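You operate a simulated robot arm through the tools that you are given. There is no shell and no other tool. Be economical: measure what you need, move in short steps, check, and stop when the job is done.

Carry out the task below with a simulated two-armed robot. There is one attempt and no reset: what you move stays moved.

## Task
Roll the satin drum out onto the yellow square on its dolly.
Fine: clamp it down before it rolls and brake it there; the lid stays locked. Where these are worked on the way, their far stop is far enough and under half their travel is too little: dolly brake.

The check looks at the end state, three seconds after you hand in, the way a careful person would. Anything else that was tipped, shoved, dropped, spilled or broken makes it a failure. Lids that push on must go on centred and level and be pressed home; caps that screw on are set level and turned clockwise until they are tight.

## Robot
Two 6-joint arms with two-finger grippers on one trunk, on a base that drives. Base frame: it is fixed to the floor where the robot stands at the start and does not move with it; the origin is under the middle of the robot, x ahead of it, y to its left, z up. Units: mm, degrees, N and s.
The left shoulder is at the start at [70, 148, 1382], the right one opposite. Each reaches about 732 mm from its shoulder. Places, roughly: binding drum [1500, 250, 250]; binding drum lid [1750, -750, 500]; binding drum marker [1800, -1100, 500]; blue binding drum catch [1400, 100, 600]; blue cotton drum catch [1000, -600, 600]; blue printed drum catch [1500, -500, 600]; blue satin drum catch [800, -100, 700]; cotton drum marker [2000, -1100, 500]; dolly [800, 100, 200]; dolly brake [600, -100, 800]; dolly clamp [600, 0, 700]; drying bag [1500, -1000, 500]; hand brush [1500, -1250, 500]; loose binding tape [1400, 300, 400]; loose satin tape [900, 100, 400]; printed drum [1500, -250, 250]. Payload 2.69 kg a hand.
The tool frame of a hand sits at the grasp point between the pads (the TCP): z along the fingers, y along the line on which they close. The tips reach 20 mm beyond it. Largest opening 100 mm; the body of the gripper starts 63 mm behind the TCP.
Orientation is told as [roll, pitch, yaw] about the base's x, y, z axes, in that order, counted from this pose: with the fingers straight down and closing along the base's y, the tool's x points along the base's -x, its y along +y and its z along -z.

## Interface
- The arms move only by the tool drive_tool. It takes "left_commands", "right_commands" or both (then of equal length, played together; a hand with none holds still); each is a list of rows, each a list of 7 numbers: the shift along the tool's x, y, z in mm, then the turn, a rotation vector about the tool's x, y, z in rad, then the gripper command, from -1 (fully open) to 1 (shut), values between in proportion. In form: [[dx, dy, dz, wx, wy, wz, hand], ...]. A call has 1 to 12 rows; each row is the pose to reach, as a shift and turn from the pose commanded when the call began, along the tool's axes at that moment. Rows are played at 5 a second. More than 50 mm and 8.6 degrees between two rows, or a gripper value outside its range, and nothing of the call is played. Where a pose cannot be reached the arm comes as near as it can. A force on the tool above 60 N (or 10 N above the force at the start of the call, whichever is more), or a blocked arm, ends the call early, and 0.2 s more pass. Each finger travels about 45 mm/s and halts on what it meets, pressing with about 30 N; the grip force reading is that of the motor and also rises with nothing between the fingers. The clock runs only during rows and for 0.2 s after the last one: add rows that repeat a pose to give the fingers time. The reply holds the time, the measured pose of the TCP, the force on the tool along the base axes, the opening and the grip force, in the units named above and with some noise, with the torque about the TCP (base axes, N m) and any sound that the robot's microphone picked up.
- Cameras (640 x 400 px; columns grow to the right, rows downward): "scene" is now at [110.3, -14.1, 1569.6]; the picture's right is [-0.27, -0.96, -0.00], its down [-0.88, 0.24, -0.42] and it looks along [0.40, -0.11, -0.91] (base axes); focal length 266 px, centre (320, 200). "left" rides on the left gripper at [70, 19, -99] in its tool frame; the picture's right is [-0.26, 0.97, 0.00], its down [-0.75, -0.20, -0.63] and it looks along [-0.61, -0.16, 0.78] (tool axes); focal length 230 px, centre (320, 200). "right" rides on the right gripper at [70, -19, -99] in its tool frame; the picture's right is [0.26, 0.97, 0.00], its down [-0.75, 0.20, -0.63] and it looks along [-0.61, 0.16, 0.78] (tool axes); focal length 230 px, centre (320, 200). There is no depth. A picture from a camera that has moved, and an enlarged one, comes with that camera's place and axes in the base frame and with its lens.
- camera(camera): a new picture of that camera. The clock stands still meanwhile.
- raise_lower(by): slides the trunk up (or, below 0, down) by that many mm; the arms and the scene camera ride with it, the base frame stays. It gives what a move gives, with no picture.
- base_move(legs): drives the robot by 1 to 6 legs, each [ahead, turn to the left] in mm and degrees, along the robot's own axes; the way and the turn of a leg run together, so that a leg with both is an arc; at most 1500 mm and 180 degrees a leg. The arms and the cameras ride along, it lands a little off, and it stops where it bumps. It gives what a move gives.
- turn_head(pan, tilt): turns the head with the scene camera to pan (to the left, within 86 degrees either way) and tilt (down, from -29 to 69), counted from straight ahead of the robot. It gives what a move gives.
- inspect(camera, box): a new picture of the part [left, top, right, bottom] of that camera's present view, enlarged. The clock stands still meanwhile.
- sign_off(): hands the job in; it is judged then, once.

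Work in short steps. Places have to be worked out from the pictures, the camera data and where the tool is seen: move nearer, look again, correct. Check each grasp and each placing, and mend what went wrong. You have 120 turns and 100 pictures in all, those below and enlarged ones among them. Open the grippers and draw the arms clear of the work before you hand the job in, unless the task says otherwise; then end with one line.

The tools are called as a command line: name --argument value ..., lists and objects as JSON in quotes. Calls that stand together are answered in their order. drive_tool: Moves the arms, as the interface text tells. Its arguments: {"type":"object","properties":{"left_commands":{"type":"array"},"right_commands":{"type":"array"}},"required":[]} The other tools are called the same way: raise_lower (by) slides the trunk up or down; base_move (legs) drives the base; turn_head (pan, tilt) turns the head that bears the scene camera; camera (camera) takes a picture; inspect (camera, box) takes an enlarged picture of a part of a camera's view; sign_off () hands the job in.

At the start:

```text
clock: 0.0
left_tcp_pos: [506.0, 144.4, 1048.6]
left_tcp_rot: [0.0, 0.0, -0.1]
left_force: [-0.6, 0.9, -0.1]
left_torque: [-0.01, -0.02, -0.01]
left_opening: 100.2
left_gripper_force: 0.0
right_tcp_pos: [466.5, -247.7, 999.8]
right_tcp_rot: [0.0, 0.0, 0.0]
right_force: [-0.5, -0.1, 0.2]
right_torque: [0.01, 0.0, 0.0]
right_opening: 100.2
right_gripper_force: 0.0
trunk travel left (down, up): [-940.0, 0.0]
robot x, y, heading: [-1.7, -1.5, -0.0]
head pan, tilt: [-15.5, 65.4]
```

scene: 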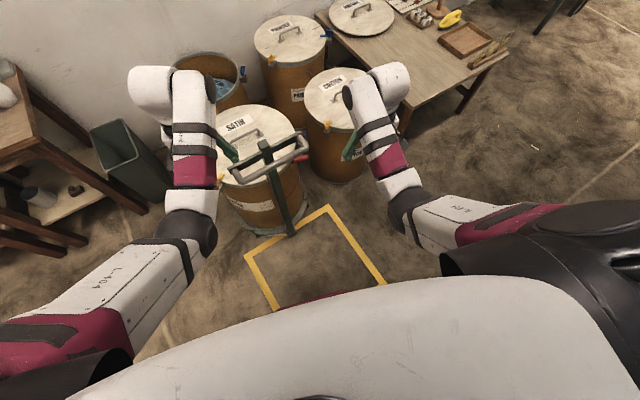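
right: 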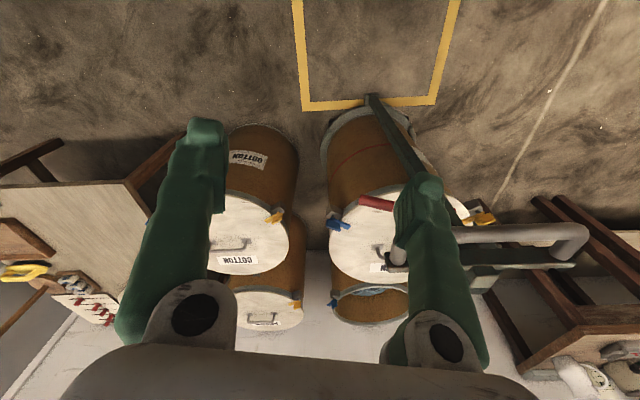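
left: 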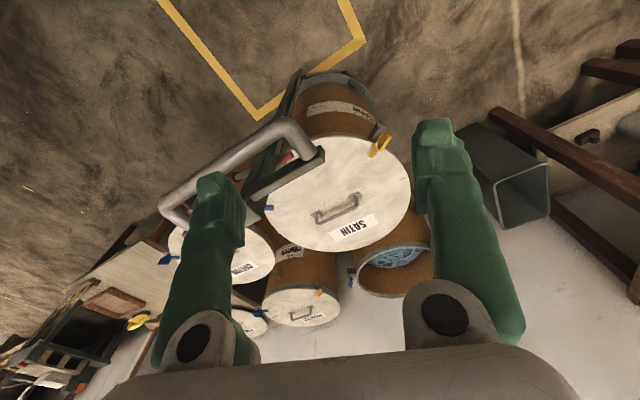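

I see the satin drum on a dolly with a T-handle and the yellow square between it and the robot. I look closer at the dolly's handle, clamp and brake.

inspect --camera "scene" --box '[200, 80, 360, 250]'

inspect --camera "right" --box '[300, 90, 600, 320]'

inspect --camera "left" --box '[150, 60, 450, 280]'

```text
2.35 times, centred on (280, 165) of scene
camera zoom: at [110.3, -14.1, 1569.6], right [-0.27, -0.96, 0.0], down [-0.88, 0.24, -0.42], along [0.4, -0.11, -0.91], focal length 627 px, centre (414, 282)
```

zoom: 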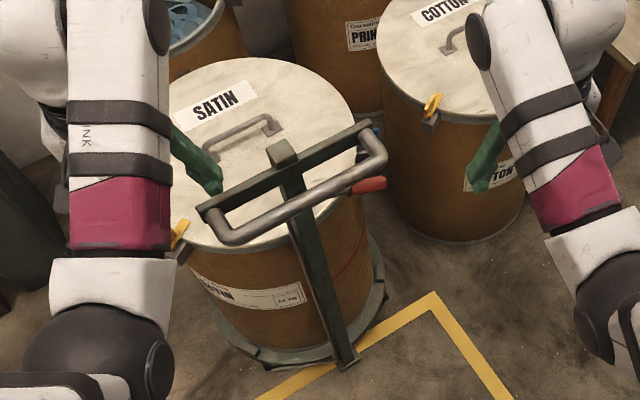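

```text
1.74 times, centred on (450, 205) of right
camera zoom: at [395.2, -266.2, 1099.5], right [-0.26, 0.97, 0.0], down [0.75, 0.2, 0.63], along [0.61, 0.16, -0.78], focal length 400 px, centre (94, 191)
```

zoom: 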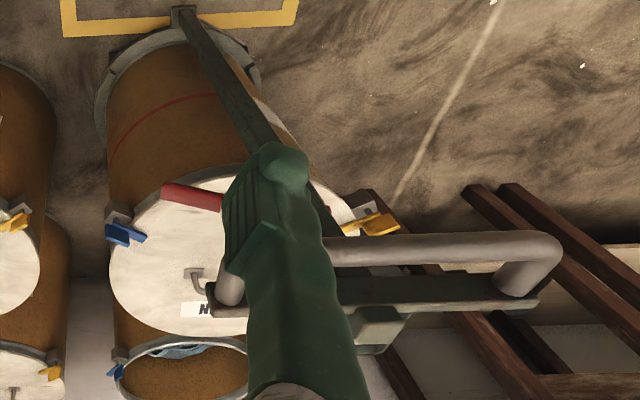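

```text
1.82 times, centred on (300, 170) of left
camera zoom: at [436.8, 163.1, 1147.0], right [0.26, 0.97, 0.0], down [0.75, -0.2, 0.63], along [0.61, -0.16, -0.78], focal length 418 px, centre (356, 254)
```

zoom: 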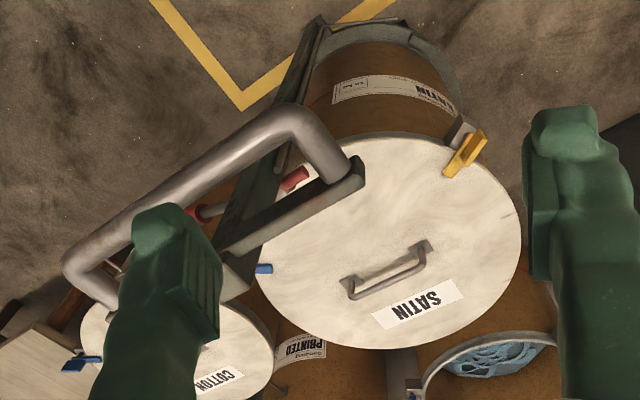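

The handle bar appears to run from about (540,113,885) to (590,-92,885), yawed about 14°. The square is centred near (380,-50). I back off to get a clear frontal view.

base_move --legs '[[-400, 0]]'

turn_head --pan 4 --tilt 45

camera --camera "scene"

```text
clock: 2.5
left_tcp_pos: [106.0, 149.0, 1047.4]
left_tcp_rot: [0.0, 0.1, 0.7]
left_force: [-0.4, 0.2, -0.4]
left_torque: [0.02, 0.04, 0.01]
left_opening: 100.2
left_gripper_force: 0.0
right_tcp_pos: [71.5, -243.9, 998.7]
right_tcp_rot: [0.0, 0.1, 0.7]
right_force: [-0.2, 0.6, -0.4]
right_torque: [0.03, 0.01, -0.02]
right_opening: 100.0
right_gripper_force: 0.1
trunk travel left (down, up): [-940.0, 0.0]
robot x, y, heading: [-398.5, -1.6, 0.6]
head pan, tilt: [-15.5, 65.4]
```

```text
clock: 3.3
left_tcp_pos: [103.8, 147.6, 1048.6]
left_tcp_rot: [0.0, 0.0, 0.6]
left_force: [-0.4, 0.3, -0.6]
left_torque: [0.0, -0.01, 0.0]
left_opening: 99.8
left_gripper_force: 0.0
right_tcp_pos: [69.0, -243.5, 1000.2]
right_tcp_rot: [0.0, 0.0, 0.6]
right_force: [0.1, -0.3, 0.3]
right_torque: [-0.01, -0.03, 0.0]
right_opening: 100.0
right_gripper_force: 0.0
trunk travel left (down, up): [-940.0, 0.0]
robot x, y, heading: [-398.4, -4.0, 0.8]
head pan, tilt: [4.0, 45.0]
```

```text
93 pictures are left
camera scene: at [-266.4, 7.0, 1595.1], right [0.08, -1.0, 0.0], down [-0.7, -0.06, -0.71], along [0.7, 0.06, -0.71], focal length 266 px, centre (320, 200)
```

scene: 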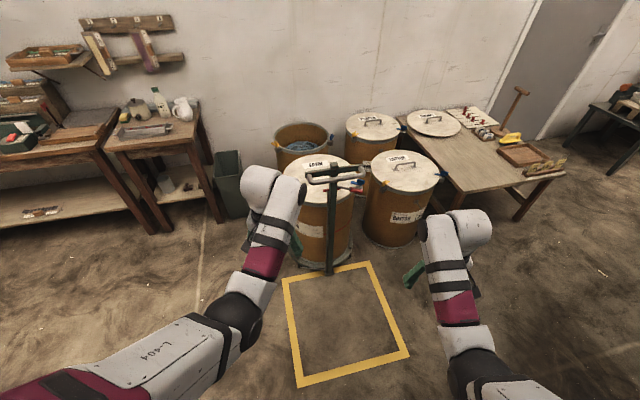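

inspect --camera "scene" --box '[270, 140, 400, 280]'

camera --camera "left"

camera --camera "right"

```text
2.86 times, centred on (335, 210) of scene
camera zoom: at [-266.4, 7.0, 1595.1], right [0.08, -1.0, 0.0], down [-0.7, -0.06, -0.71], along [0.7, 0.06, -0.71], focal length 761 px, centre (277, 171)
```

zoom: 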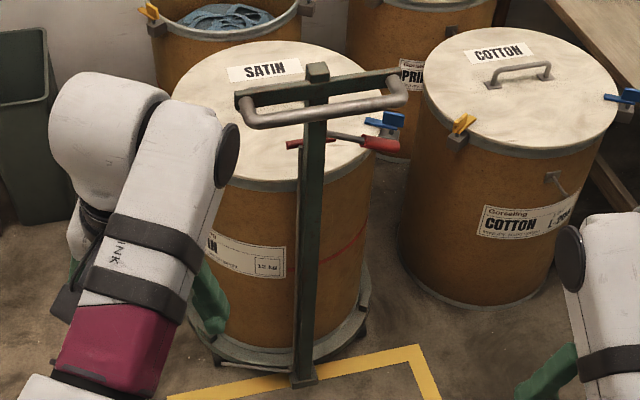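

```text
91 pictures are left
camera left: at [35.3, 166.2, 1147.2], right [0.25, 0.97, 0.0], down [0.75, -0.19, 0.63], along [0.61, -0.15, -0.78], focal length 230 px, centre (320, 200)
```

left: 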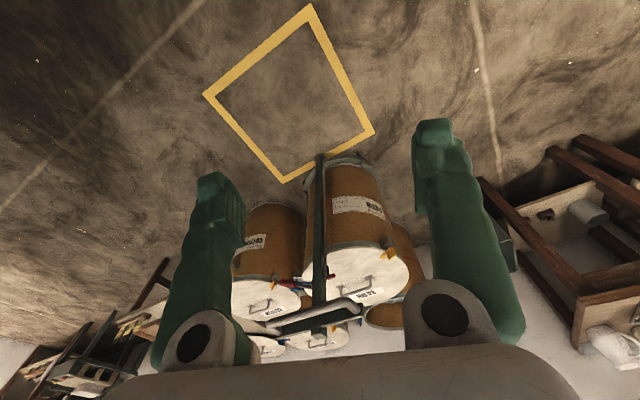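

```text
90 pictures are left
camera right: at [-1.0, -263.5, 1099.8], right [-0.27, 0.96, 0.0], down [0.75, 0.21, 0.63], along [0.61, 0.17, -0.78], focal length 230 px, centre (320, 200)
```

right: 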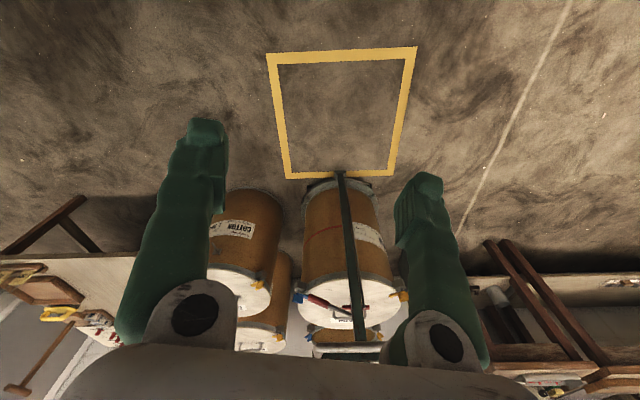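

Both views agree: the handle's middle is near (581,10,885), the drum centre near (808,80) and the square centre near (374,-50). That is a straight pull of about 453 mm along heading 16.7°. I put the robot on that axis.

base_move --legs '[[0, -26.7], [397, 0], [0, 42.6]]'

turn_head --pan 0 --tilt 48

camera --camera "scene"

```text
clock: 9.1
left_tcp_pos: [396.1, 116.6, 1049.3]
left_tcp_rot: [0.0, 0.0, 17.4]
left_force: [-0.1, 0.4, 0.8]
left_torque: [0.02, 0.0, 0.01]
left_opening: 100.0
left_gripper_force: 0.0
right_tcp_pos: [475.8, -269.2, 999.4]
right_tcp_rot: [0.0, 0.1, 17.4]
right_force: [0.4, -0.3, -0.2]
right_torque: [0.04, 0.05, -0.05]
right_opening: 100.0
right_gripper_force: 0.1
trunk travel left (down, up): [-940.0, 0.0]
robot x, y, heading: [-39.8, -170.8, 17.5]
head pan, tilt: [4.0, 45.0]
```

```text
clock: 9.8
left_tcp_pos: [396.4, 117.4, 1048.9]
left_tcp_rot: [0.0, 0.0, 17.3]
left_force: [0.0, 0.5, 0.2]
left_torque: [0.01, 0.02, 0.0]
left_opening: 100.0
left_gripper_force: 0.1
right_tcp_pos: [476.4, -268.5, 999.7]
right_tcp_rot: [0.0, 0.0, 17.4]
right_force: [0.2, 0.8, 0.1]
right_torque: [-0.02, -0.04, -0.01]
right_opening: 100.0
right_gripper_force: 0.1
trunk travel left (down, up): [-940.0, 0.0]
robot x, y, heading: [-40.8, -171.4, 17.3]
head pan, tilt: [0.0, 48.0]
```

```text
89 pictures are left
camera scene: at [82.5, -131.3, 1590.9], right [0.3, -0.95, 0.0], down [-0.71, -0.22, -0.67], along [0.64, 0.2, -0.74], focal length 266 px, centre (320, 200)
```

scene: 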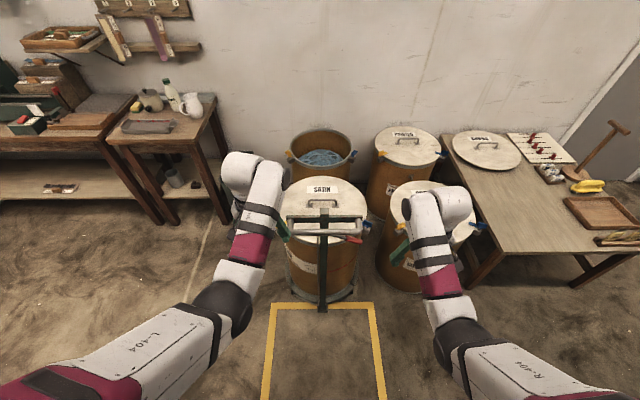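

Well aligned. I zoom in on the handle area.

inspect --camera "scene" --box '[270, 170, 390, 245]'

inspect --camera "scene" --box '[270, 230, 380, 320]'

camera --camera "right"

```text
5.33 times, centred on (330, 208) of scene
camera zoom: at [82.5, -131.3, 1590.9], right [0.3, -0.95, 0.0], down [-0.71, -0.22, -0.67], along [0.64, 0.2, -0.74], focal length 1420 px, centre (267, 160)
```

zoom: 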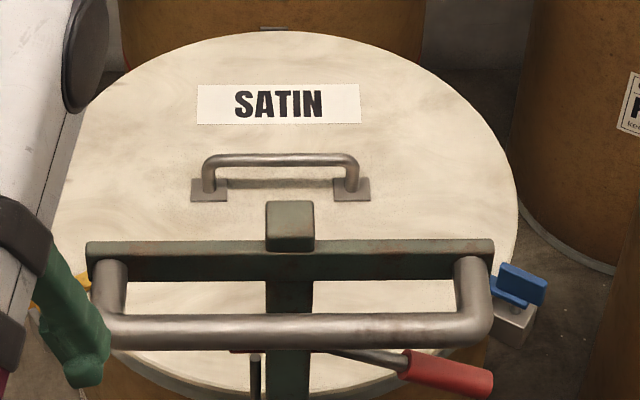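

```text
4.44 times, centred on (325, 275) of scene
camera zoom: at [82.5, -131.3, 1590.9], right [0.3, -0.95, 0.0], down [-0.71, -0.22, -0.67], along [0.64, 0.2, -0.74], focal length 1184 px, centre (298, -133)
```

zoom: 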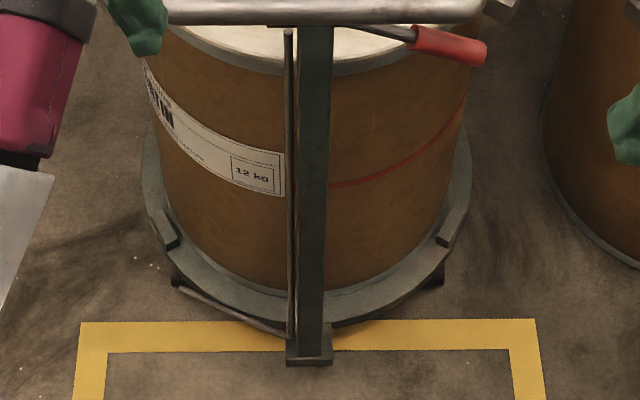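

```text
86 pictures are left
camera right: at [413.8, -307.3, 1099.5], right [-0.54, 0.84, 0.0], down [0.66, 0.42, 0.63], along [0.53, 0.34, -0.78], focal length 230 px, centre (320, 200)
```

right: 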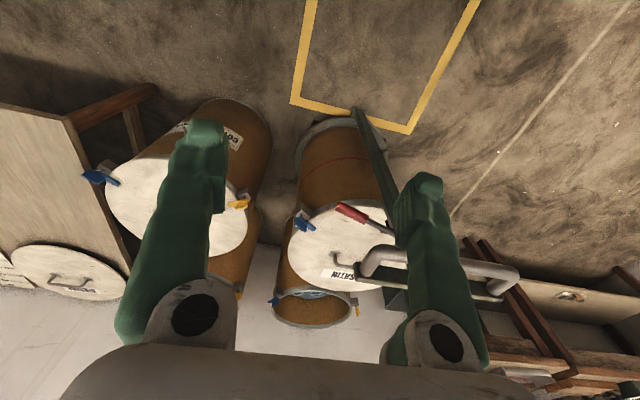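

I can see a red-gripped lever on the right of the post with a rod running down to a bottom link, probably the brake. I lower the trunk, after backing off a little, to see the front of the post at its own level.

base_move --legs '[[-120, 0]]'

raise_lower --by -550

turn_head --pan 0 --tilt 25

camera --camera "scene"

```text
clock: 11.0
left_tcp_pos: [291.8, 85.8, 1045.3]
left_tcp_rot: [-0.1, 0.6, 17.5]
left_force: [0.0, 1.1, 0.0]
left_torque: [0.0, -0.03, 0.0]
left_opening: 100.0
left_gripper_force: 0.0
right_tcp_pos: [371.9, -299.2, 995.6]
right_tcp_rot: [0.0, 0.6, 17.5]
right_force: [0.0, 0.1, 1.2]
right_torque: [-0.03, -0.03, 0.0]
right_opening: 100.1
right_gripper_force: 0.0
trunk travel left (down, up): [-940.0, 0.0]
robot x, y, heading: [-154.5, -208.3, 17.5]
head pan, tilt: [0.0, 48.0]
```

```text
refused: -550 is not a number from -400 to 400
```

```text
clock: 11.9
left_tcp_pos: [278.4, 81.7, 1051.0]
left_tcp_rot: [0.0, -0.2, 17.5]
left_force: [-0.4, 0.2, 0.2]
left_torque: [0.01, -0.05, 0.01]
left_opening: 100.2
left_gripper_force: 0.1
right_tcp_pos: [359.6, -303.9, 1000.1]
right_tcp_rot: [-0.1, -0.2, 17.6]
right_force: [0.2, -0.1, 0.8]
right_torque: [0.04, -0.03, 0.0]
right_opening: 100.0
right_gripper_force: 0.0
trunk travel left (down, up): [-940.0, 0.0]
robot x, y, heading: [-161.7, -209.8, 17.3]
head pan, tilt: [0.0, 25.0]
```

```text
85 pictures are left
camera scene: at [-20.5, -163.1, 1625.6], right [0.3, -0.95, 0.0], down [-0.4, -0.13, -0.91], along [0.86, 0.27, -0.42], focal length 266 px, centre (320, 200)
```

scene: 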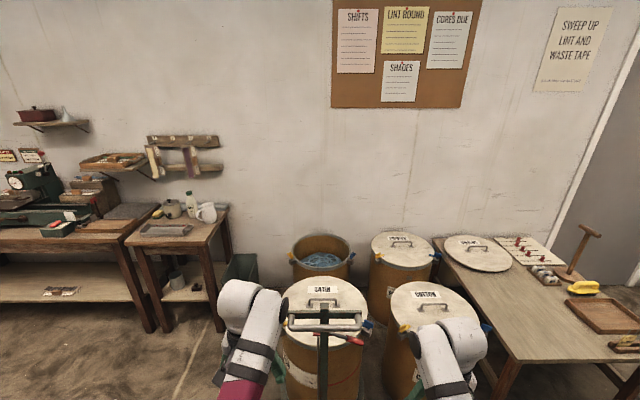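

Lowering in two permitted steps.

raise_lower --by -350

raise_lower --by -300

camera --camera "scene"

inspect --camera "scene" --box '[250, 60, 420, 200]'

```text
clock: 15.3
left_tcp_pos: [279.5, 81.4, 700.5]
left_tcp_rot: [-0.1, -0.3, 17.5]
left_force: [-0.1, -0.4, -1.1]
left_torque: [0.02, 0.01, 0.01]
left_opening: 99.8
left_gripper_force: 0.0
right_tcp_pos: [360.4, -305.0, 651.2]
right_tcp_rot: [0.0, -0.3, 17.6]
right_force: [-1.3, 0.3, 0.5]
right_torque: [-0.02, -0.02, -0.01]
right_opening: 100.1
right_gripper_force: 0.1
trunk travel left (down, up): [-590.0, 350.0]
robot x, y, heading: [-153.8, -205.8, 17.8]
head pan, tilt: [0.0, 25.0]
```

```text
clock: 18.3
left_tcp_pos: [280.0, 82.0, 400.2]
left_tcp_rot: [0.0, -0.2, 17.6]
left_force: [-0.2, 0.3, -0.1]
left_torque: [-0.01, -0.03, 0.04]
left_opening: 100.0
left_gripper_force: 0.1
right_tcp_pos: [359.7, -304.6, 352.2]
right_tcp_rot: [0.0, -0.2, 17.5]
right_force: [-0.5, -0.6, -0.4]
right_torque: [0.0, 0.0, 0.02]
right_opening: 100.1
right_gripper_force: 0.0
trunk travel left (down, up): [-290.0, 650.0]
robot x, y, heading: [-155.8, -206.8, 17.8]
head pan, tilt: [0.0, 25.0]
```

```text
84 pictures are left
camera scene: at [-20.2, -163.0, 975.7], right [0.3, -0.95, 0.0], down [-0.4, -0.13, -0.91], along [0.86, 0.27, -0.42], focal length 266 px, centre (320, 200)
```

scene: 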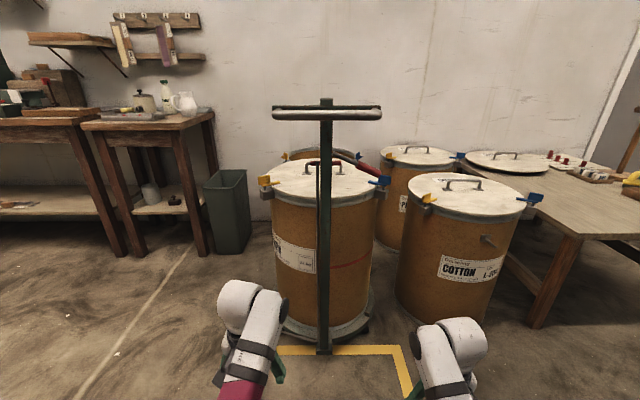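

```text
2.86 times, centred on (335, 130) of scene
camera zoom: at [-20.2, -163.0, 975.7], right [0.3, -0.95, 0.0], down [-0.4, -0.13, -0.91], along [0.86, 0.27, -0.42], focal length 761 px, centre (277, 400)
```

zoom: 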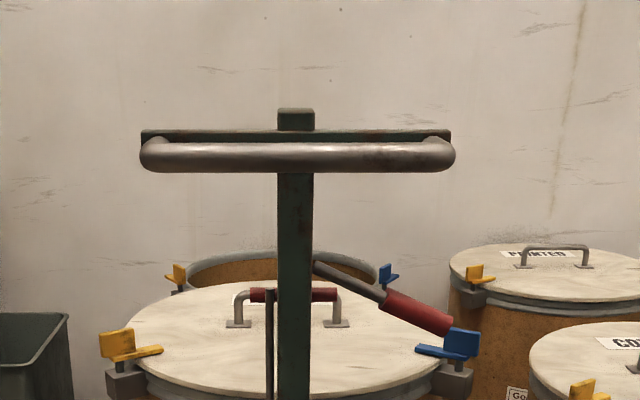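

The scene camera's enlarged view renders sharp, so I zoom further on the lever and the red T-bar, then on the foot.

inspect --camera "scene" --box '[300, 135, 380, 185]'

inspect --camera "scene" --box '[260, 280, 390, 361]'

inspect --camera "scene" --box '[255, 165, 400, 290]'

```text
8.00 times, centred on (340, 160) of scene
camera zoom: at [-20.2, -163.0, 975.7], right [0.3, -0.95, 0.0], down [-0.4, -0.13, -0.91], along [0.86, 0.27, -0.42], focal length 2130 px, centre (160, 520)
```

zoom: 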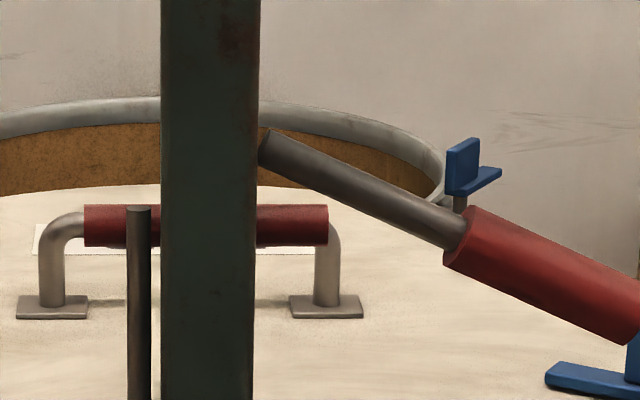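

```text
4.92 times, centred on (325, 320) of scene
camera zoom: at [-20.2, -163.0, 975.7], right [0.3, -0.95, 0.0], down [-0.4, -0.13, -0.91], along [0.86, 0.27, -0.42], focal length 1311 px, centre (295, -393)
```

zoom: 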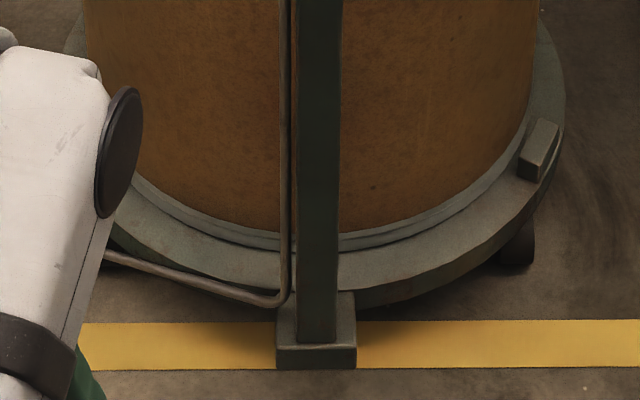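

```text
3.20 times, centred on (328, 228) of scene
camera zoom: at [-20.2, -163.0, 975.7], right [0.3, -0.95, 0.0], down [-0.4, -0.13, -0.91], along [0.86, 0.27, -0.42], focal length 852 px, centre (296, 112)
```

zoom: 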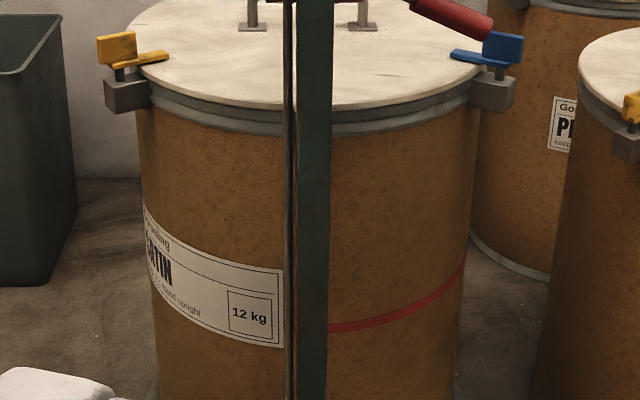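

The red lever (z≈800) is on the post's right; the rod bending under the platform looks like the brake linkage. A red crossbar about 78 mm long sits behind the post near (625,24,770), probably the clamp handle. I go up and closer for a side view with the left hand camera.

raise_lower --by 400

raise_lower --by 50

base_move --legs '[[120, -0.8]]'

drive_tool --left_commands '[[0, 20, 0, 0, 0, 0.13, -1], [0, 40, 0, 0, 0, 0.26, -1], [0, 60, 0, 0, 0, 0.39, -1], [0, 80, 0, 0, 0, 0.52, -1], [0, 100, 0, 0, 0, 0.65, -1], [-10, 120, 0, 0, 0, 0.78, -1], [-25, 134, 0, 0, 0, 0.91, -1], [-40, 134, 0, 0, 0, 1.04, -1], [-55, 134, 0, 0, 0, 1.17, -1], [-70, 134, 0, 0, 0, 1.3, -1], [-85, 134, 0, 0, 0, 1.43, -1], [-94, 134, 0, 0, 0, 1.57, -1]]'

camera --camera "left"

```text
clock: 22.1
left_tcp_pos: [279.7, 81.1, 799.4]
left_tcp_rot: [-0.1, -0.2, 17.5]
left_force: [0.7, 0.4, 0.5]
left_torque: [0.01, -0.01, 0.01]
left_opening: 100.2
left_gripper_force: 0.2
right_tcp_pos: [360.0, -303.9, 752.3]
right_tcp_rot: [0.0, -0.2, 17.5]
right_force: [-0.2, -0.4, -0.2]
right_torque: [0.0, -0.01, 0.04]
right_opening: 99.9
right_gripper_force: 0.0
trunk travel left (down, up): [-690.0, 250.0]
robot x, y, heading: [-158.6, -208.3, 17.4]
head pan, tilt: [0.0, 25.0]
```

```text
clock: 23.0
left_tcp_pos: [279.5, 82.5, 850.2]
left_tcp_rot: [0.0, 0.0, 17.5]
left_force: [0.5, -0.1, 0.2]
left_torque: [-0.01, 0.03, 0.0]
left_opening: 100.0
left_gripper_force: 0.1
right_tcp_pos: [360.4, -304.5, 800.8]
right_tcp_rot: [0.0, -0.2, 17.5]
right_force: [0.2, 0.4, 0.4]
right_torque: [-0.01, 0.0, 0.03]
right_opening: 100.1
right_gripper_force: 0.0
trunk travel left (down, up): [-740.0, 200.0]
robot x, y, heading: [-156.9, -205.0, 17.6]
head pan, tilt: [0.0, 25.0]
```

```text
clock: 24.3
left_tcp_pos: [394.2, 110.1, 852.2]
left_tcp_rot: [-0.1, -0.4, 16.7]
left_force: [0.5, -0.3, 0.6]
left_torque: [0.04, 0.0, -0.01]
left_opening: 99.9
left_gripper_force: 0.1
right_tcp_pos: [469.4, -276.4, 802.4]
right_tcp_rot: [0.1, -0.4, 16.7]
right_force: [0.0, -0.7, -0.3]
right_torque: [0.01, -0.03, 0.03]
right_opening: 99.9
right_gripper_force: 0.2
trunk travel left (down, up): [-740.0, 200.0]
robot x, y, heading: [-47.0, -175.0, 16.9]
head pan, tilt: [0.0, 25.0]
```

```text
clock: 26.9
left_tcp_pos: [447.5, 265.2, 850.8]
left_tcp_rot: [0.3, 0.1, -73.4]
left_force: [-0.4, -0.4, 0.3]
left_torque: [0.01, 0.02, -0.05]
left_opening: 100.0
left_gripper_force: 0.2
left hand out of reach, approached as far as the arm can: row 1, 2, 3, 4, 5
right_tcp_pos: [472.1, -275.1, 800.8]
right_tcp_rot: [0.0, -0.2, 16.7]
right_force: [-0.6, -0.5, 0.0]
right_torque: [0.0, -0.02, -0.01]
right_opening: 99.7
right_gripper_force: 0.1
trunk travel left (down, up): [-740.0, 200.0]
robot x, y, heading: [-44.2, -174.3, 16.9]
head pan, tilt: [0.0, 25.0]
```

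```text
79 pictures are left
camera left: at [445.9, 337.7, 948.8], right [1.0, 0.03, 0.0], down [0.02, -0.78, 0.63], along [0.02, -0.63, -0.78], focal length 230 px, centre (320, 200)
```

left: 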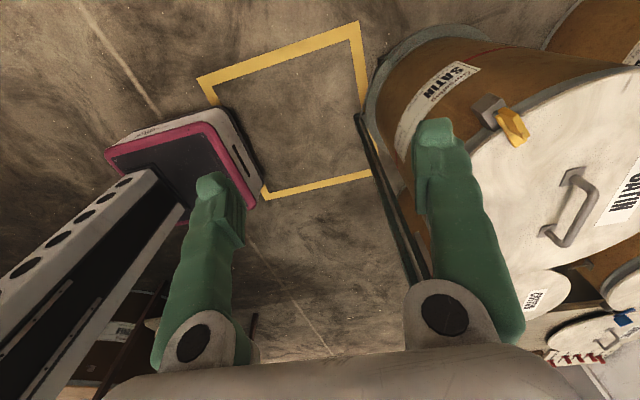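

The gripper fingers point too far down to see behind the post. I tilt the camera up and turn it toward the post.

drive_tool --left_commands '[[0, 0, 0, 0, -0.1, -0.07, -1], [0, 0, 0, 0, -0.2, -0.14, -1], [0, 0, 0, 0, -0.3, -0.2, -1], [0, 0, 0, 0, -0.4, -0.26, -1], [0, 0, 0, 0, -0.5, -0.33, -1], [0, 0, 0, 0, -0.6, -0.4, -1]]'

camera --camera "left"

```text
clock: 28.3
left_tcp_pos: [437.0, 260.9, 852.9]
left_tcp_rot: [-7.7, -33.5, -47.1]
left_force: [0.2, 0.6, -0.2]
left_torque: [-0.04, 0.0, 0.02]
left_opening: 99.9
left_gripper_force: 0.1
left hand out of reach, approached as far as the arm can: row 1, 2, 3, 4, 5, 6
right_tcp_pos: [471.8, -275.0, 801.2]
right_tcp_rot: [-0.1, -0.3, 16.9]
right_force: [0.7, 0.0, -0.6]
right_torque: [0.01, 0.03, 0.01]
right_opening: 99.7
right_gripper_force: 0.0
trunk travel left (down, up): [-740.0, 200.0]
robot x, y, heading: [-46.9, -171.7, 16.8]
head pan, tilt: [0.0, 25.0]
```

```text
78 pictures are left
camera left: at [387.3, 364.6, 892.7], right [0.9, 0.44, 0.03], down [0.1, -0.27, 0.96], along [0.43, -0.86, -0.29], focal length 230 px, centre (320, 200)
```

left: 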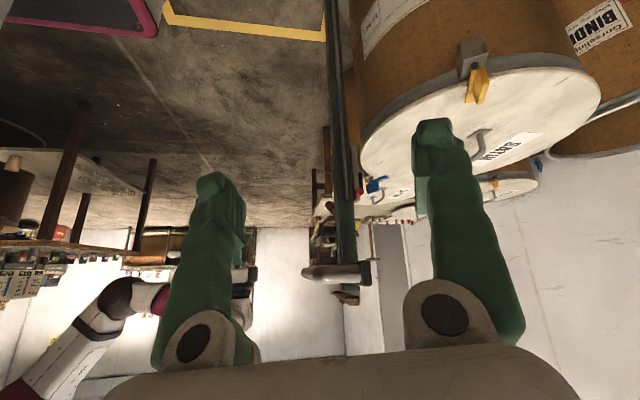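

inspect --camera "left" --box '[300, 120, 420, 310]'

inspect --camera "left" --box '[310, 160, 420, 230]'

```text
2.11 times, centred on (360, 215) of left
camera zoom: at [387.3, 364.6, 892.7], right [0.9, 0.44, 0.03], down [0.1, -0.27, 0.96], along [0.43, -0.86, -0.29], focal length 484 px, centre (236, 168)
```

zoom: 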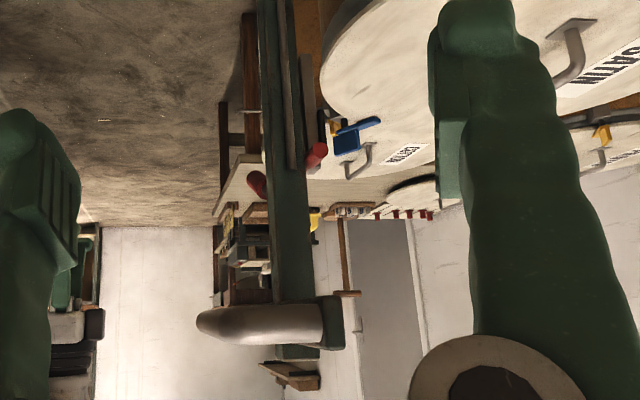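

```text
5.71 times, centred on (365, 195) of left
camera zoom: at [387.3, 364.6, 892.7], right [0.9, 0.44, 0.03], down [0.1, -0.27, 0.96], along [0.43, -0.86, -0.29], focal length 1315 px, centre (63, 229)
```

zoom: 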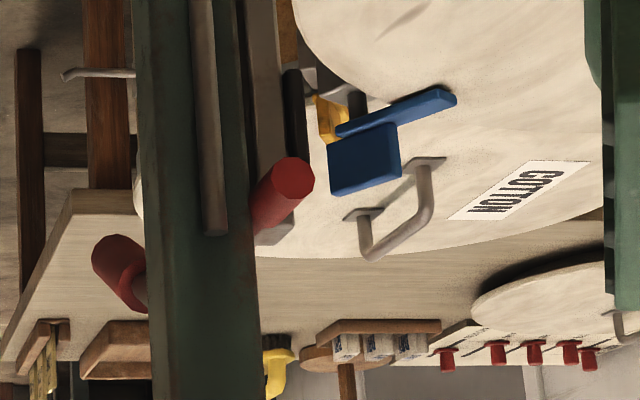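

A flat upright bar behind the post carries the red crossbar (clamp lever, standing up), and the other red grip sits on the brake lever to the right. I drive nearer to see behind the post.

base_move --legs '[[130, 0]]'

inspect --camera "left" --box '[240, 40, 420, 240]'

turn_head --pan 0 --tilt 60

camera --camera "scene"

```text
clock: 29.6
left_tcp_pos: [559.5, 296.6, 856.4]
left_tcp_rot: [-7.5, -33.4, -47.3]
left_force: [0.0, 0.2, 1.0]
left_torque: [0.05, -0.02, 0.07]
left_opening: 100.1
left_gripper_force: 0.0
right_tcp_pos: [594.0, -238.6, 803.1]
right_tcp_rot: [0.0, -0.5, 16.8]
right_force: [0.1, 0.0, -0.1]
right_torque: [0.01, -0.05, 0.01]
right_opening: 100.1
right_gripper_force: 0.1
trunk travel left (down, up): [-740.0, 200.0]
robot x, y, heading: [83.2, -136.8, 16.8]
head pan, tilt: [0.0, 25.0]
```

```text
2.00 times, centred on (330, 140) of left
camera zoom: at [508.4, 400.6, 896.8], right [0.9, 0.44, 0.04], down [0.09, -0.28, 0.96], along [0.43, -0.85, -0.29], focal length 460 px, centre (300, 320)
```

zoom: 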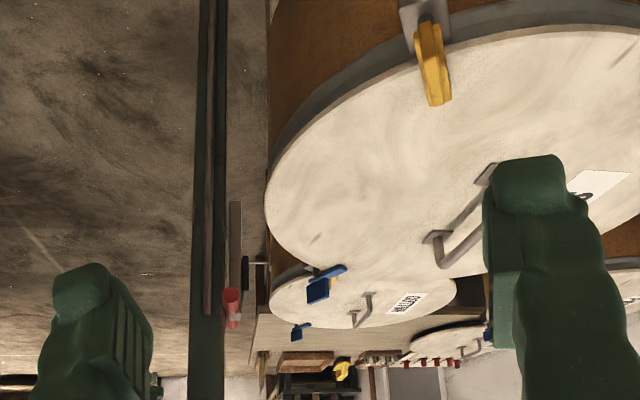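

```text
clock: 30.6
left_tcp_pos: [562.8, 297.7, 853.1]
left_tcp_rot: [-7.7, -33.3, -47.2]
left_force: [-1.1, 0.3, 0.3]
left_torque: [0.01, 0.03, -0.02]
left_opening: 100.1
left_gripper_force: 0.1
right_tcp_pos: [596.4, -237.5, 801.9]
right_tcp_rot: [-0.1, -0.1, 16.9]
right_force: [-0.9, 0.1, 0.0]
right_torque: [-0.01, -0.01, -0.02]
right_opening: 100.1
right_gripper_force: 0.0
trunk travel left (down, up): [-740.0, 200.0]
robot x, y, heading: [83.2, -137.6, 16.6]
head pan, tilt: [0.0, 60.0]
```

```text
74 pictures are left
camera scene: at [195.0, -99.3, 1375.7], right [0.29, -0.96, 0.0], down [-0.83, -0.25, -0.5], along [0.48, 0.14, -0.87], focal length 266 px, centre (320, 200)
```

scene: 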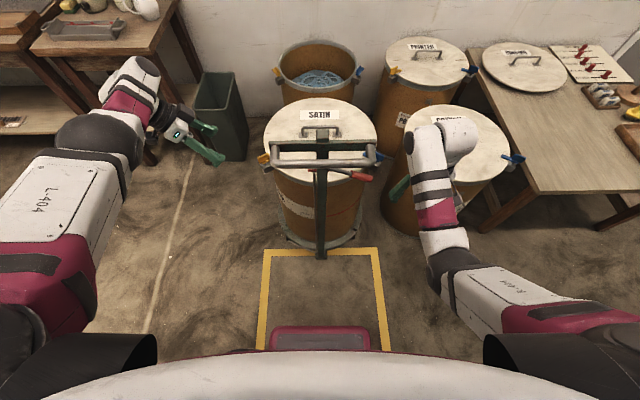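

inspect --camera "left" --box '[285, 80, 365, 210]'

inspect --camera "scene" --box '[275, 125, 395, 200]'

```text
3.08 times, centred on (325, 145) of left
camera zoom: at [512.6, 402.0, 893.5], right [0.9, 0.44, 0.03], down [0.1, -0.27, 0.96], along [0.43, -0.86, -0.29], focal length 708 px, centre (305, 369)
```

zoom: 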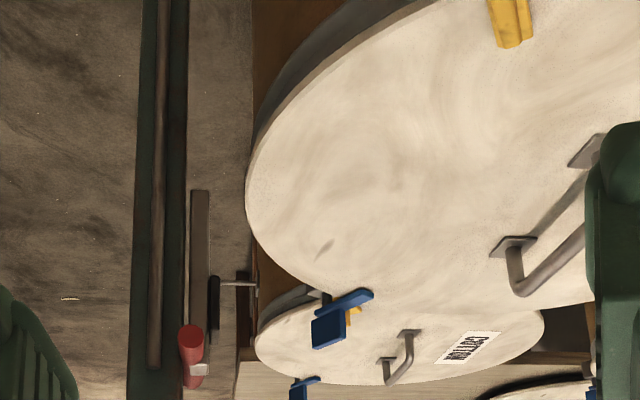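

```text
5.33 times, centred on (335, 162) of scene
camera zoom: at [195.0, -99.3, 1375.7], right [0.29, -0.96, 0.0], down [-0.83, -0.25, -0.5], along [0.48, 0.14, -0.87], focal length 1420 px, centre (240, 400)
```

zoom: 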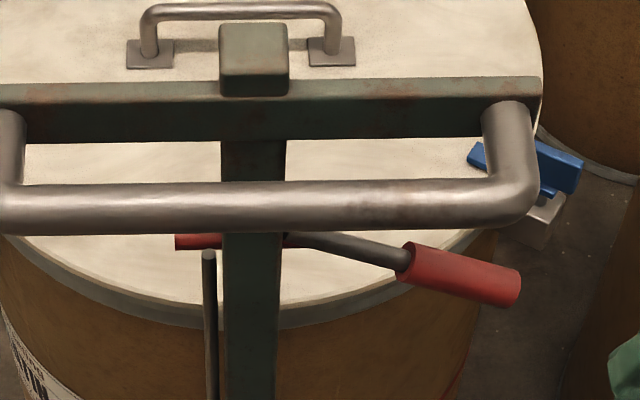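

The geometry is now clear:
- **Clamp:** the lever pivots near (632,20,656) and has a red crossbar at z≈772 and a black pad facing the drum. It swings over toward the drum and presses the pad onto the lid (z≈650).
- **Brake:** the right-hand red lever rotates in the post's plane.

I bring the left hand in from the left, fingers pointing right and down, to a spot just short of the crossbar's left end.

drive_tool --left_commands '[[-17, -13, 17, 0.031, -0.058, 0.058, -0.5], [-35, -25, 34, 0.062, -0.116, 0.117, 0], [-52, -38, 51, 0.093, -0.175, 0.175, 0.1], [-70, -51, 68, 0.124, -0.233, 0.234, 0.1], [-87, -63, 85, 0.155, -0.291, 0.292, 0.1], [-105, -76, 102, 0.186, -0.349, 0.351, 0.1], [-105, -76, 102, 0.186, -0.349, 0.351, 0.1]]'

inspect --camera "scene" --box '[240, 110, 400, 210]'

camera --camera "left"

```text
clock: 32.2
left_tcp_pos: [584.9, 134.5, 838.5]
left_tcp_rot: [0.0, -55.2, -73.4]
left_force: [-0.3, 0.7, -0.2]
left_torque: [-0.01, 0.02, -0.03]
left_opening: 45.1
left_gripper_force: 0.0
left hand out of reach, approached as far as the arm can: row 6, 7
right_tcp_pos: [596.3, -236.8, 801.1]
right_tcp_rot: [-0.1, -0.2, 16.8]
right_force: [-0.2, 0.3, -0.3]
right_torque: [0.01, 0.01, -0.02]
right_opening: 100.0
right_gripper_force: 0.1
trunk travel left (down, up): [-740.0, 200.0]
robot x, y, heading: [81.0, -135.9, 16.7]
head pan, tilt: [0.0, 60.0]
```

```text
4.00 times, centred on (320, 160) of scene
camera zoom: at [195.4, -99.2, 1375.6], right [0.29, -0.96, 0.0], down [-0.83, -0.25, -0.5], along [0.48, 0.14, -0.87], focal length 1065 px, centre (320, 360)
```

zoom: 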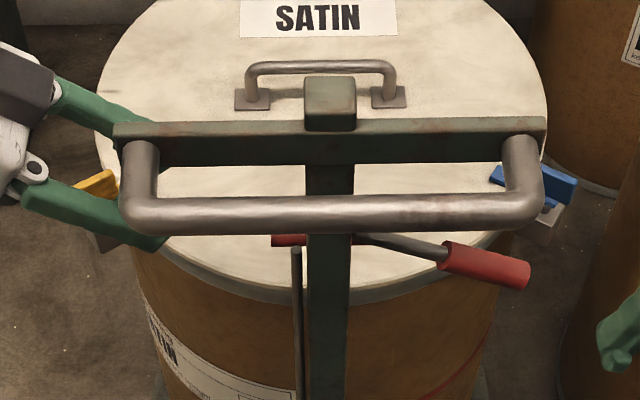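

```text
70 pictures are left
camera left: at [569.4, 256.1, 836.2], right [0.97, 0.14, 0.21], down [-0.22, 0.03, 0.98], along [0.13, -0.99, 0.06], focal length 230 px, centre (320, 200)
```

left: 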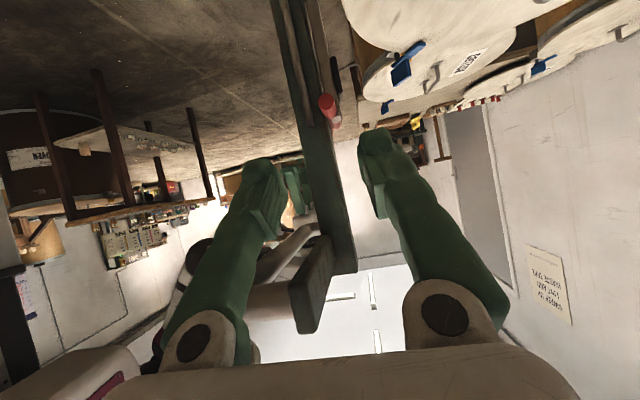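

The left camera now sees the crossbar end near pixel (327,103), about (619,58,767). I zoom in to check its clearance to the brake rod before the last approach.

inspect --camera "left" --box '[280, 50, 390, 150]'

```text
4.00 times, centred on (335, 100) of left
camera zoom: at [569.4, 256.1, 836.2], right [0.97, 0.14, 0.21], down [-0.22, 0.03, 0.98], along [0.13, -0.99, 0.06], focal length 920 px, centre (260, 600)
```

zoom: 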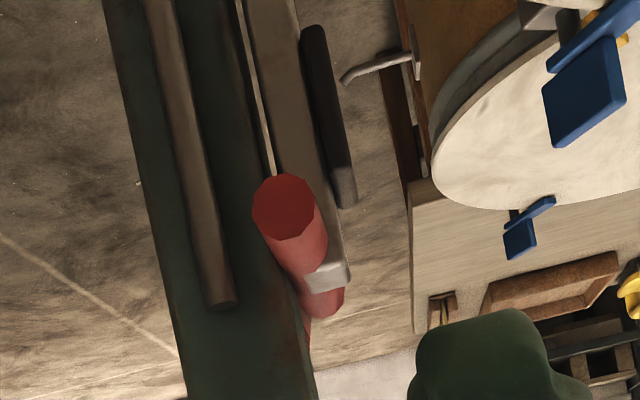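

The rod is about 9 mm in front of the crossbar, so I engage only the outer ~8 mm of the crossbar end with the fingers straddling it. I approach along the tool.

drive_tool --left_commands '[[4, 3, 16, 0, 0, 0, 0.1], [8, 6, 32, 0, 0, 0, 0.1], [12, 9, 48, 0, 0, 0, 0.1], [16, 11, 64, 0, 0, 0, 0.1], [16, 11, 76, 0, 0, 0, 0.1], [16, 11, 76, 0, 0, 0, 0.1]]'

inspect --camera "left" --box '[220, 50, 420, 200]'

```text
clock: 33.6
left_tcp_pos: [584.0, 88.6, 794.7]
left_tcp_rot: [-0.2, -55.1, -73.1]
left_force: [-4.8, 2.7, -7.3]
left_torque: [-0.56, -0.56, 0.18]
left_opening: 45.1
left_gripper_force: 0.1
left hand out of reach, approached as far as the arm can: row 1, 2, 3, 4, 5, 6
right_tcp_pos: [597.1, -237.3, 801.2]
right_tcp_rot: [-0.1, -0.2, 16.7]
right_force: [-0.5, -0.6, -0.6]
right_torque: [0.02, -0.01, 0.01]
right_opening: 100.0
right_gripper_force: 0.0
trunk travel left (down, up): [-740.0, 200.0]
robot x, y, heading: [83.2, -132.7, 16.8]
head pan, tilt: [0.0, 60.0]
```

```text
2.67 times, centred on (320, 125) of left
camera zoom: at [568.1, 209.7, 793.6], right [0.97, 0.14, 0.21], down [-0.21, 0.03, 0.98], along [0.13, -0.99, 0.06], focal length 614 px, centre (320, 400)
```

zoom: 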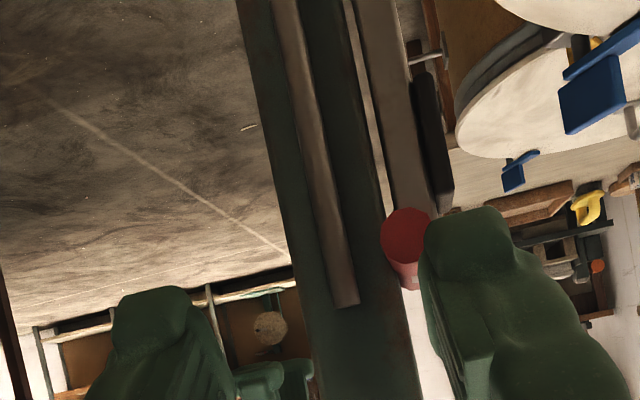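

The measured force suggests the gripper body is touching the handle's underside, and the arm is near its reach limit. I retract, bring the base closer and lower the trunk, and will then come in with a flatter tilt.

drive_tool --left_commands '[[0, 0, -15, 0, 0, 0, 0.1], [0, 0, -30, 0, 0, 0, 0.1], [0, 0, -45, 0, 0, 0, 0.1], [0, 0, -65, 0, 0, 0, 0.1]]'

base_move --legs '[[50, 0]]'

raise_lower --by -100

```text
clock: 34.6
left_tcp_pos: [567.3, 139.5, 835.4]
left_tcp_rot: [0.2, -55.1, -73.3]
left_force: [0.4, -0.1, 1.0]
left_torque: [0.0, 0.01, -0.02]
left_opening: 45.1
left_gripper_force: 0.1
right_tcp_pos: [596.1, -237.9, 801.2]
right_tcp_rot: [0.0, -0.2, 16.8]
right_force: [-0.9, -0.1, -0.2]
right_torque: [-0.02, -0.01, -0.02]
right_opening: 100.1
right_gripper_force: 0.1
trunk travel left (down, up): [-740.0, 200.0]
robot x, y, heading: [83.0, -134.4, 16.8]
head pan, tilt: [0.0, 60.0]
```

```text
clock: 35.5
left_tcp_pos: [608.7, 152.8, 838.6]
left_tcp_rot: [0.9, -55.1, -74.0]
left_force: [-0.2, 0.2, -1.2]
left_torque: [-0.1, -0.04, 0.06]
left_opening: 45.2
left_gripper_force: 0.2
right_tcp_pos: [636.2, -226.9, 804.8]
right_tcp_rot: [0.0, -0.6, 16.7]
right_force: [0.5, 0.5, -1.6]
right_torque: [0.0, -0.01, -0.02]
right_opening: 99.7
right_gripper_force: 0.0
trunk travel left (down, up): [-740.0, 200.0]
robot x, y, heading: [126.7, -119.0, 16.8]
head pan, tilt: [0.0, 60.0]
```

```text
clock: 36.8
left_tcp_pos: [612.7, 153.8, 735.5]
left_tcp_rot: [0.4, -55.1, -73.7]
left_force: [0.0, -0.8, 0.1]
left_torque: [0.03, -0.03, -0.02]
left_opening: 45.3
left_gripper_force: 0.1
right_tcp_pos: [638.8, -224.9, 704.4]
right_tcp_rot: [0.0, -0.5, 16.7]
right_force: [0.6, -0.3, -0.2]
right_torque: [-0.01, -0.01, -0.02]
right_opening: 100.0
right_gripper_force: 0.0
trunk travel left (down, up): [-640.0, 300.0]
robot x, y, heading: [128.6, -122.9, 17.0]
head pan, tilt: [0.0, 60.0]
```

Now I flatten the tilt to about 75° and go to a point 30 mm short of the crossbar's end at (620,55,766).

drive_tool --left_commands '[[-13, -6, 0, 0, -0.09, 0, 0.1], [-28, -12, 4, 0, -0.18, 0, 0.1], [-45, -17, 9, 0, -0.27, 0, 0.1], [-63, -22, 15, 0, -0.349, 0, 0.1], [-63, -22, 15, 0, -0.349, 0, 0.1]]'

camera --camera "left"

```text
clock: 38.0
left_tcp_pos: [604.7, 100.4, 778.1]
left_tcp_rot: [0.9, -75.3, -74.3]
left_force: [0.5, -0.1, -0.5]
left_torque: [0.01, -0.01, 0.0]
left_opening: 44.9
left_gripper_force: 0.1
right_tcp_pos: [639.3, -224.6, 703.6]
right_tcp_rot: [0.0, -0.5, 16.8]
right_force: [0.3, 1.3, -0.2]
right_torque: [0.01, 0.02, -0.01]
right_opening: 99.7
right_gripper_force: 0.1
trunk travel left (down, up): [-640.0, 300.0]
robot x, y, heading: [124.7, -122.4, 16.5]
head pan, tilt: [0.0, 60.0]
```

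```text
67 pictures are left
camera left: at [591.0, 214.9, 734.9], right [0.94, 0.21, 0.25], down [-0.32, 0.34, 0.89], along [0.1, -0.92, 0.39], focal length 230 px, centre (320, 200)
```

left: 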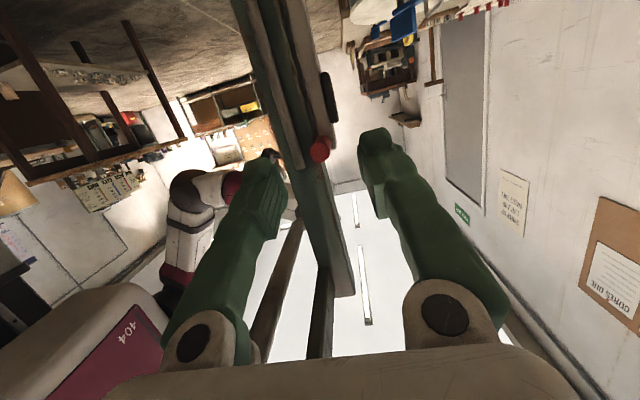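

The crossbar end is centred between the fingers. I advance 36 mm so the fingertips overlap it by about 8 mm, then close.

drive_tool --left_commands '[[0, 1, 12, 0, 0, 0, 0.1], [0, 1, 24, 0, 0, 0, 0.1], [0, 1, 36, 0, 0, 0, 0.1], [0, 1, 36, 0, 0, 0, 0.3], [0, 1, 36, 0, 0, 0, 0.5]]'

inspect --camera "left" --box '[240, 80, 400, 200]'

```text
clock: 39.2
left_tcp_pos: [615.9, 68.3, 767.7]
left_tcp_rot: [0.9, -75.0, -74.1]
left_force: [-1.2, 0.3, 0.7]
left_torque: [-0.01, -0.01, 0.03]
left_opening: 25.0
left_gripper_force: 0.0
right_tcp_pos: [640.4, -225.2, 702.8]
right_tcp_rot: [0.0, -0.5, 16.7]
right_force: [-0.2, -0.6, -0.1]
right_torque: [0.02, 0.01, -0.01]
right_opening: 100.0
right_gripper_force: 0.1
trunk travel left (down, up): [-640.0, 300.0]
robot x, y, heading: [126.0, -119.0, 16.7]
head pan, tilt: [0.0, 60.0]
```

```text
3.33 times, centred on (320, 140) of left
camera zoom: at [601.8, 182.3, 726.9], right [0.94, 0.21, 0.25], down [-0.31, 0.34, 0.89], along [0.1, -0.92, 0.39], focal length 767 px, centre (320, 400)
```

zoom: 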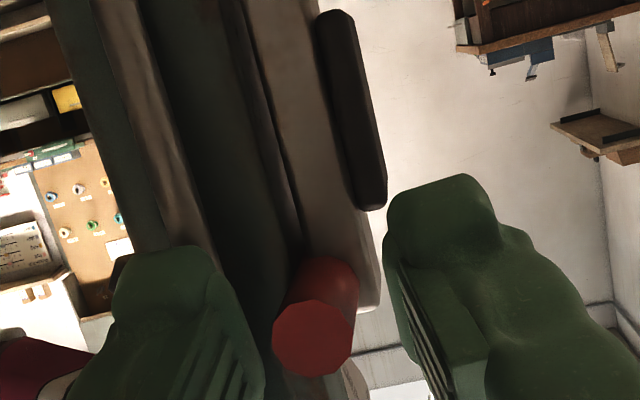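

The stub lies between the fingers. I close on it gently.

drive_tool --left_commands '[[0, 1, 36, 0, 0, 0, 0.8], [0, 1, 36, 0, 0, 0, 1], [0, 1, 36, 0, 0, 0, 1]]'

```text
clock: 40.0
left_tcp_pos: [618.4, 56.3, 763.7]
left_tcp_rot: [2.8, -75.7, -75.6]
left_force: [-21.3, 50.6, 17.9]
left_torque: [-1.11, -0.38, -0.92]
left_opening: 12.7
left_gripper_force: 39.0
right_tcp_pos: [632.6, -212.8, 713.7]
right_tcp_rot: [-1.0, -0.8, 16.7]
right_force: [0.3, 0.5, 0.3]
right_torque: [0.01, 0.03, -0.03]
right_opening: 99.8
right_gripper_force: 0.0
trunk travel left (down, up): [-640.0, 300.0]
robot x, y, heading: [128.6, -117.2, 17.6]
head pan, tilt: [0.0, 60.0]
```

My mistake: the shift counts from the new call's start, so I pushed in too far (50 N). The grip holds 12.7 mm on the crossbar. I ease back to take the load off.

drive_tool --left_commands '[[0, 0, -4, 0, 0, 0, 0.6], [0, 0, -9, 0, 0, 0, 0.5]]'

inspect --camera "left" --box '[240, 80, 400, 200]'

inspect --camera "scene" --box '[220, 80, 420, 270]'

```text
clock: 40.5
left_tcp_pos: [625.0, 58.1, 752.2]
left_tcp_rot: [3.1, -72.2, -74.9]
left_force: [-25.2, 71.3, -7.0]
left_torque: [0.23, -1.08, -1.13]
left_opening: 14.0
left_gripper_force: 0.0
right_tcp_pos: [636.9, -228.5, 705.4]
right_tcp_rot: [0.4, -0.8, 16.3]
right_force: [1.0, 0.1, -1.0]
right_torque: [0.02, 0.08, -0.02]
right_opening: 100.3
right_gripper_force: 0.0
trunk travel left (down, up): [-640.0, 300.0]
robot x, y, heading: [127.5, -122.1, 19.5]
head pan, tilt: [0.0, 60.0]
stopped in row 2 (right hand): the arm was blocked; the commanded pose is now the measured one
```

```text
3.33 times, centred on (320, 140) of left
camera zoom: at [607.8, 174.7, 715.8], right [0.94, 0.22, 0.26], down [-0.32, 0.28, 0.9], along [0.13, -0.93, 0.34], focal length 767 px, centre (320, 400)
```

zoom: 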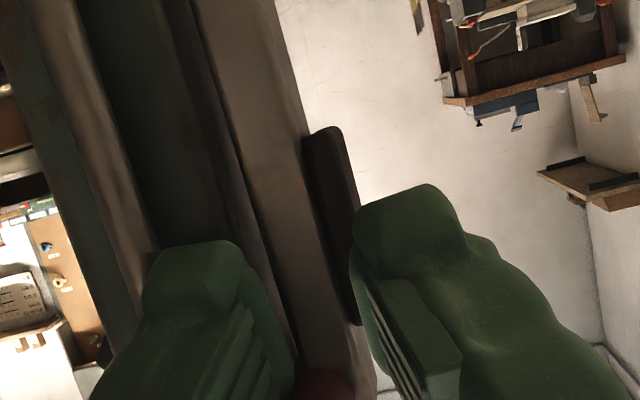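

```text
2.11 times, centred on (320, 175) of scene
camera zoom: at [209.2, 13.0, 1278.6], right [0.33, -0.94, 0.08], down [-0.8, -0.32, -0.5], along [0.49, 0.1, -0.86], focal length 561 px, centre (320, 253)
```

zoom: 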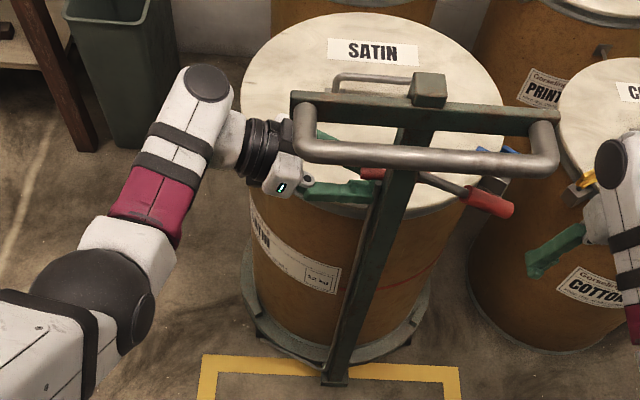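

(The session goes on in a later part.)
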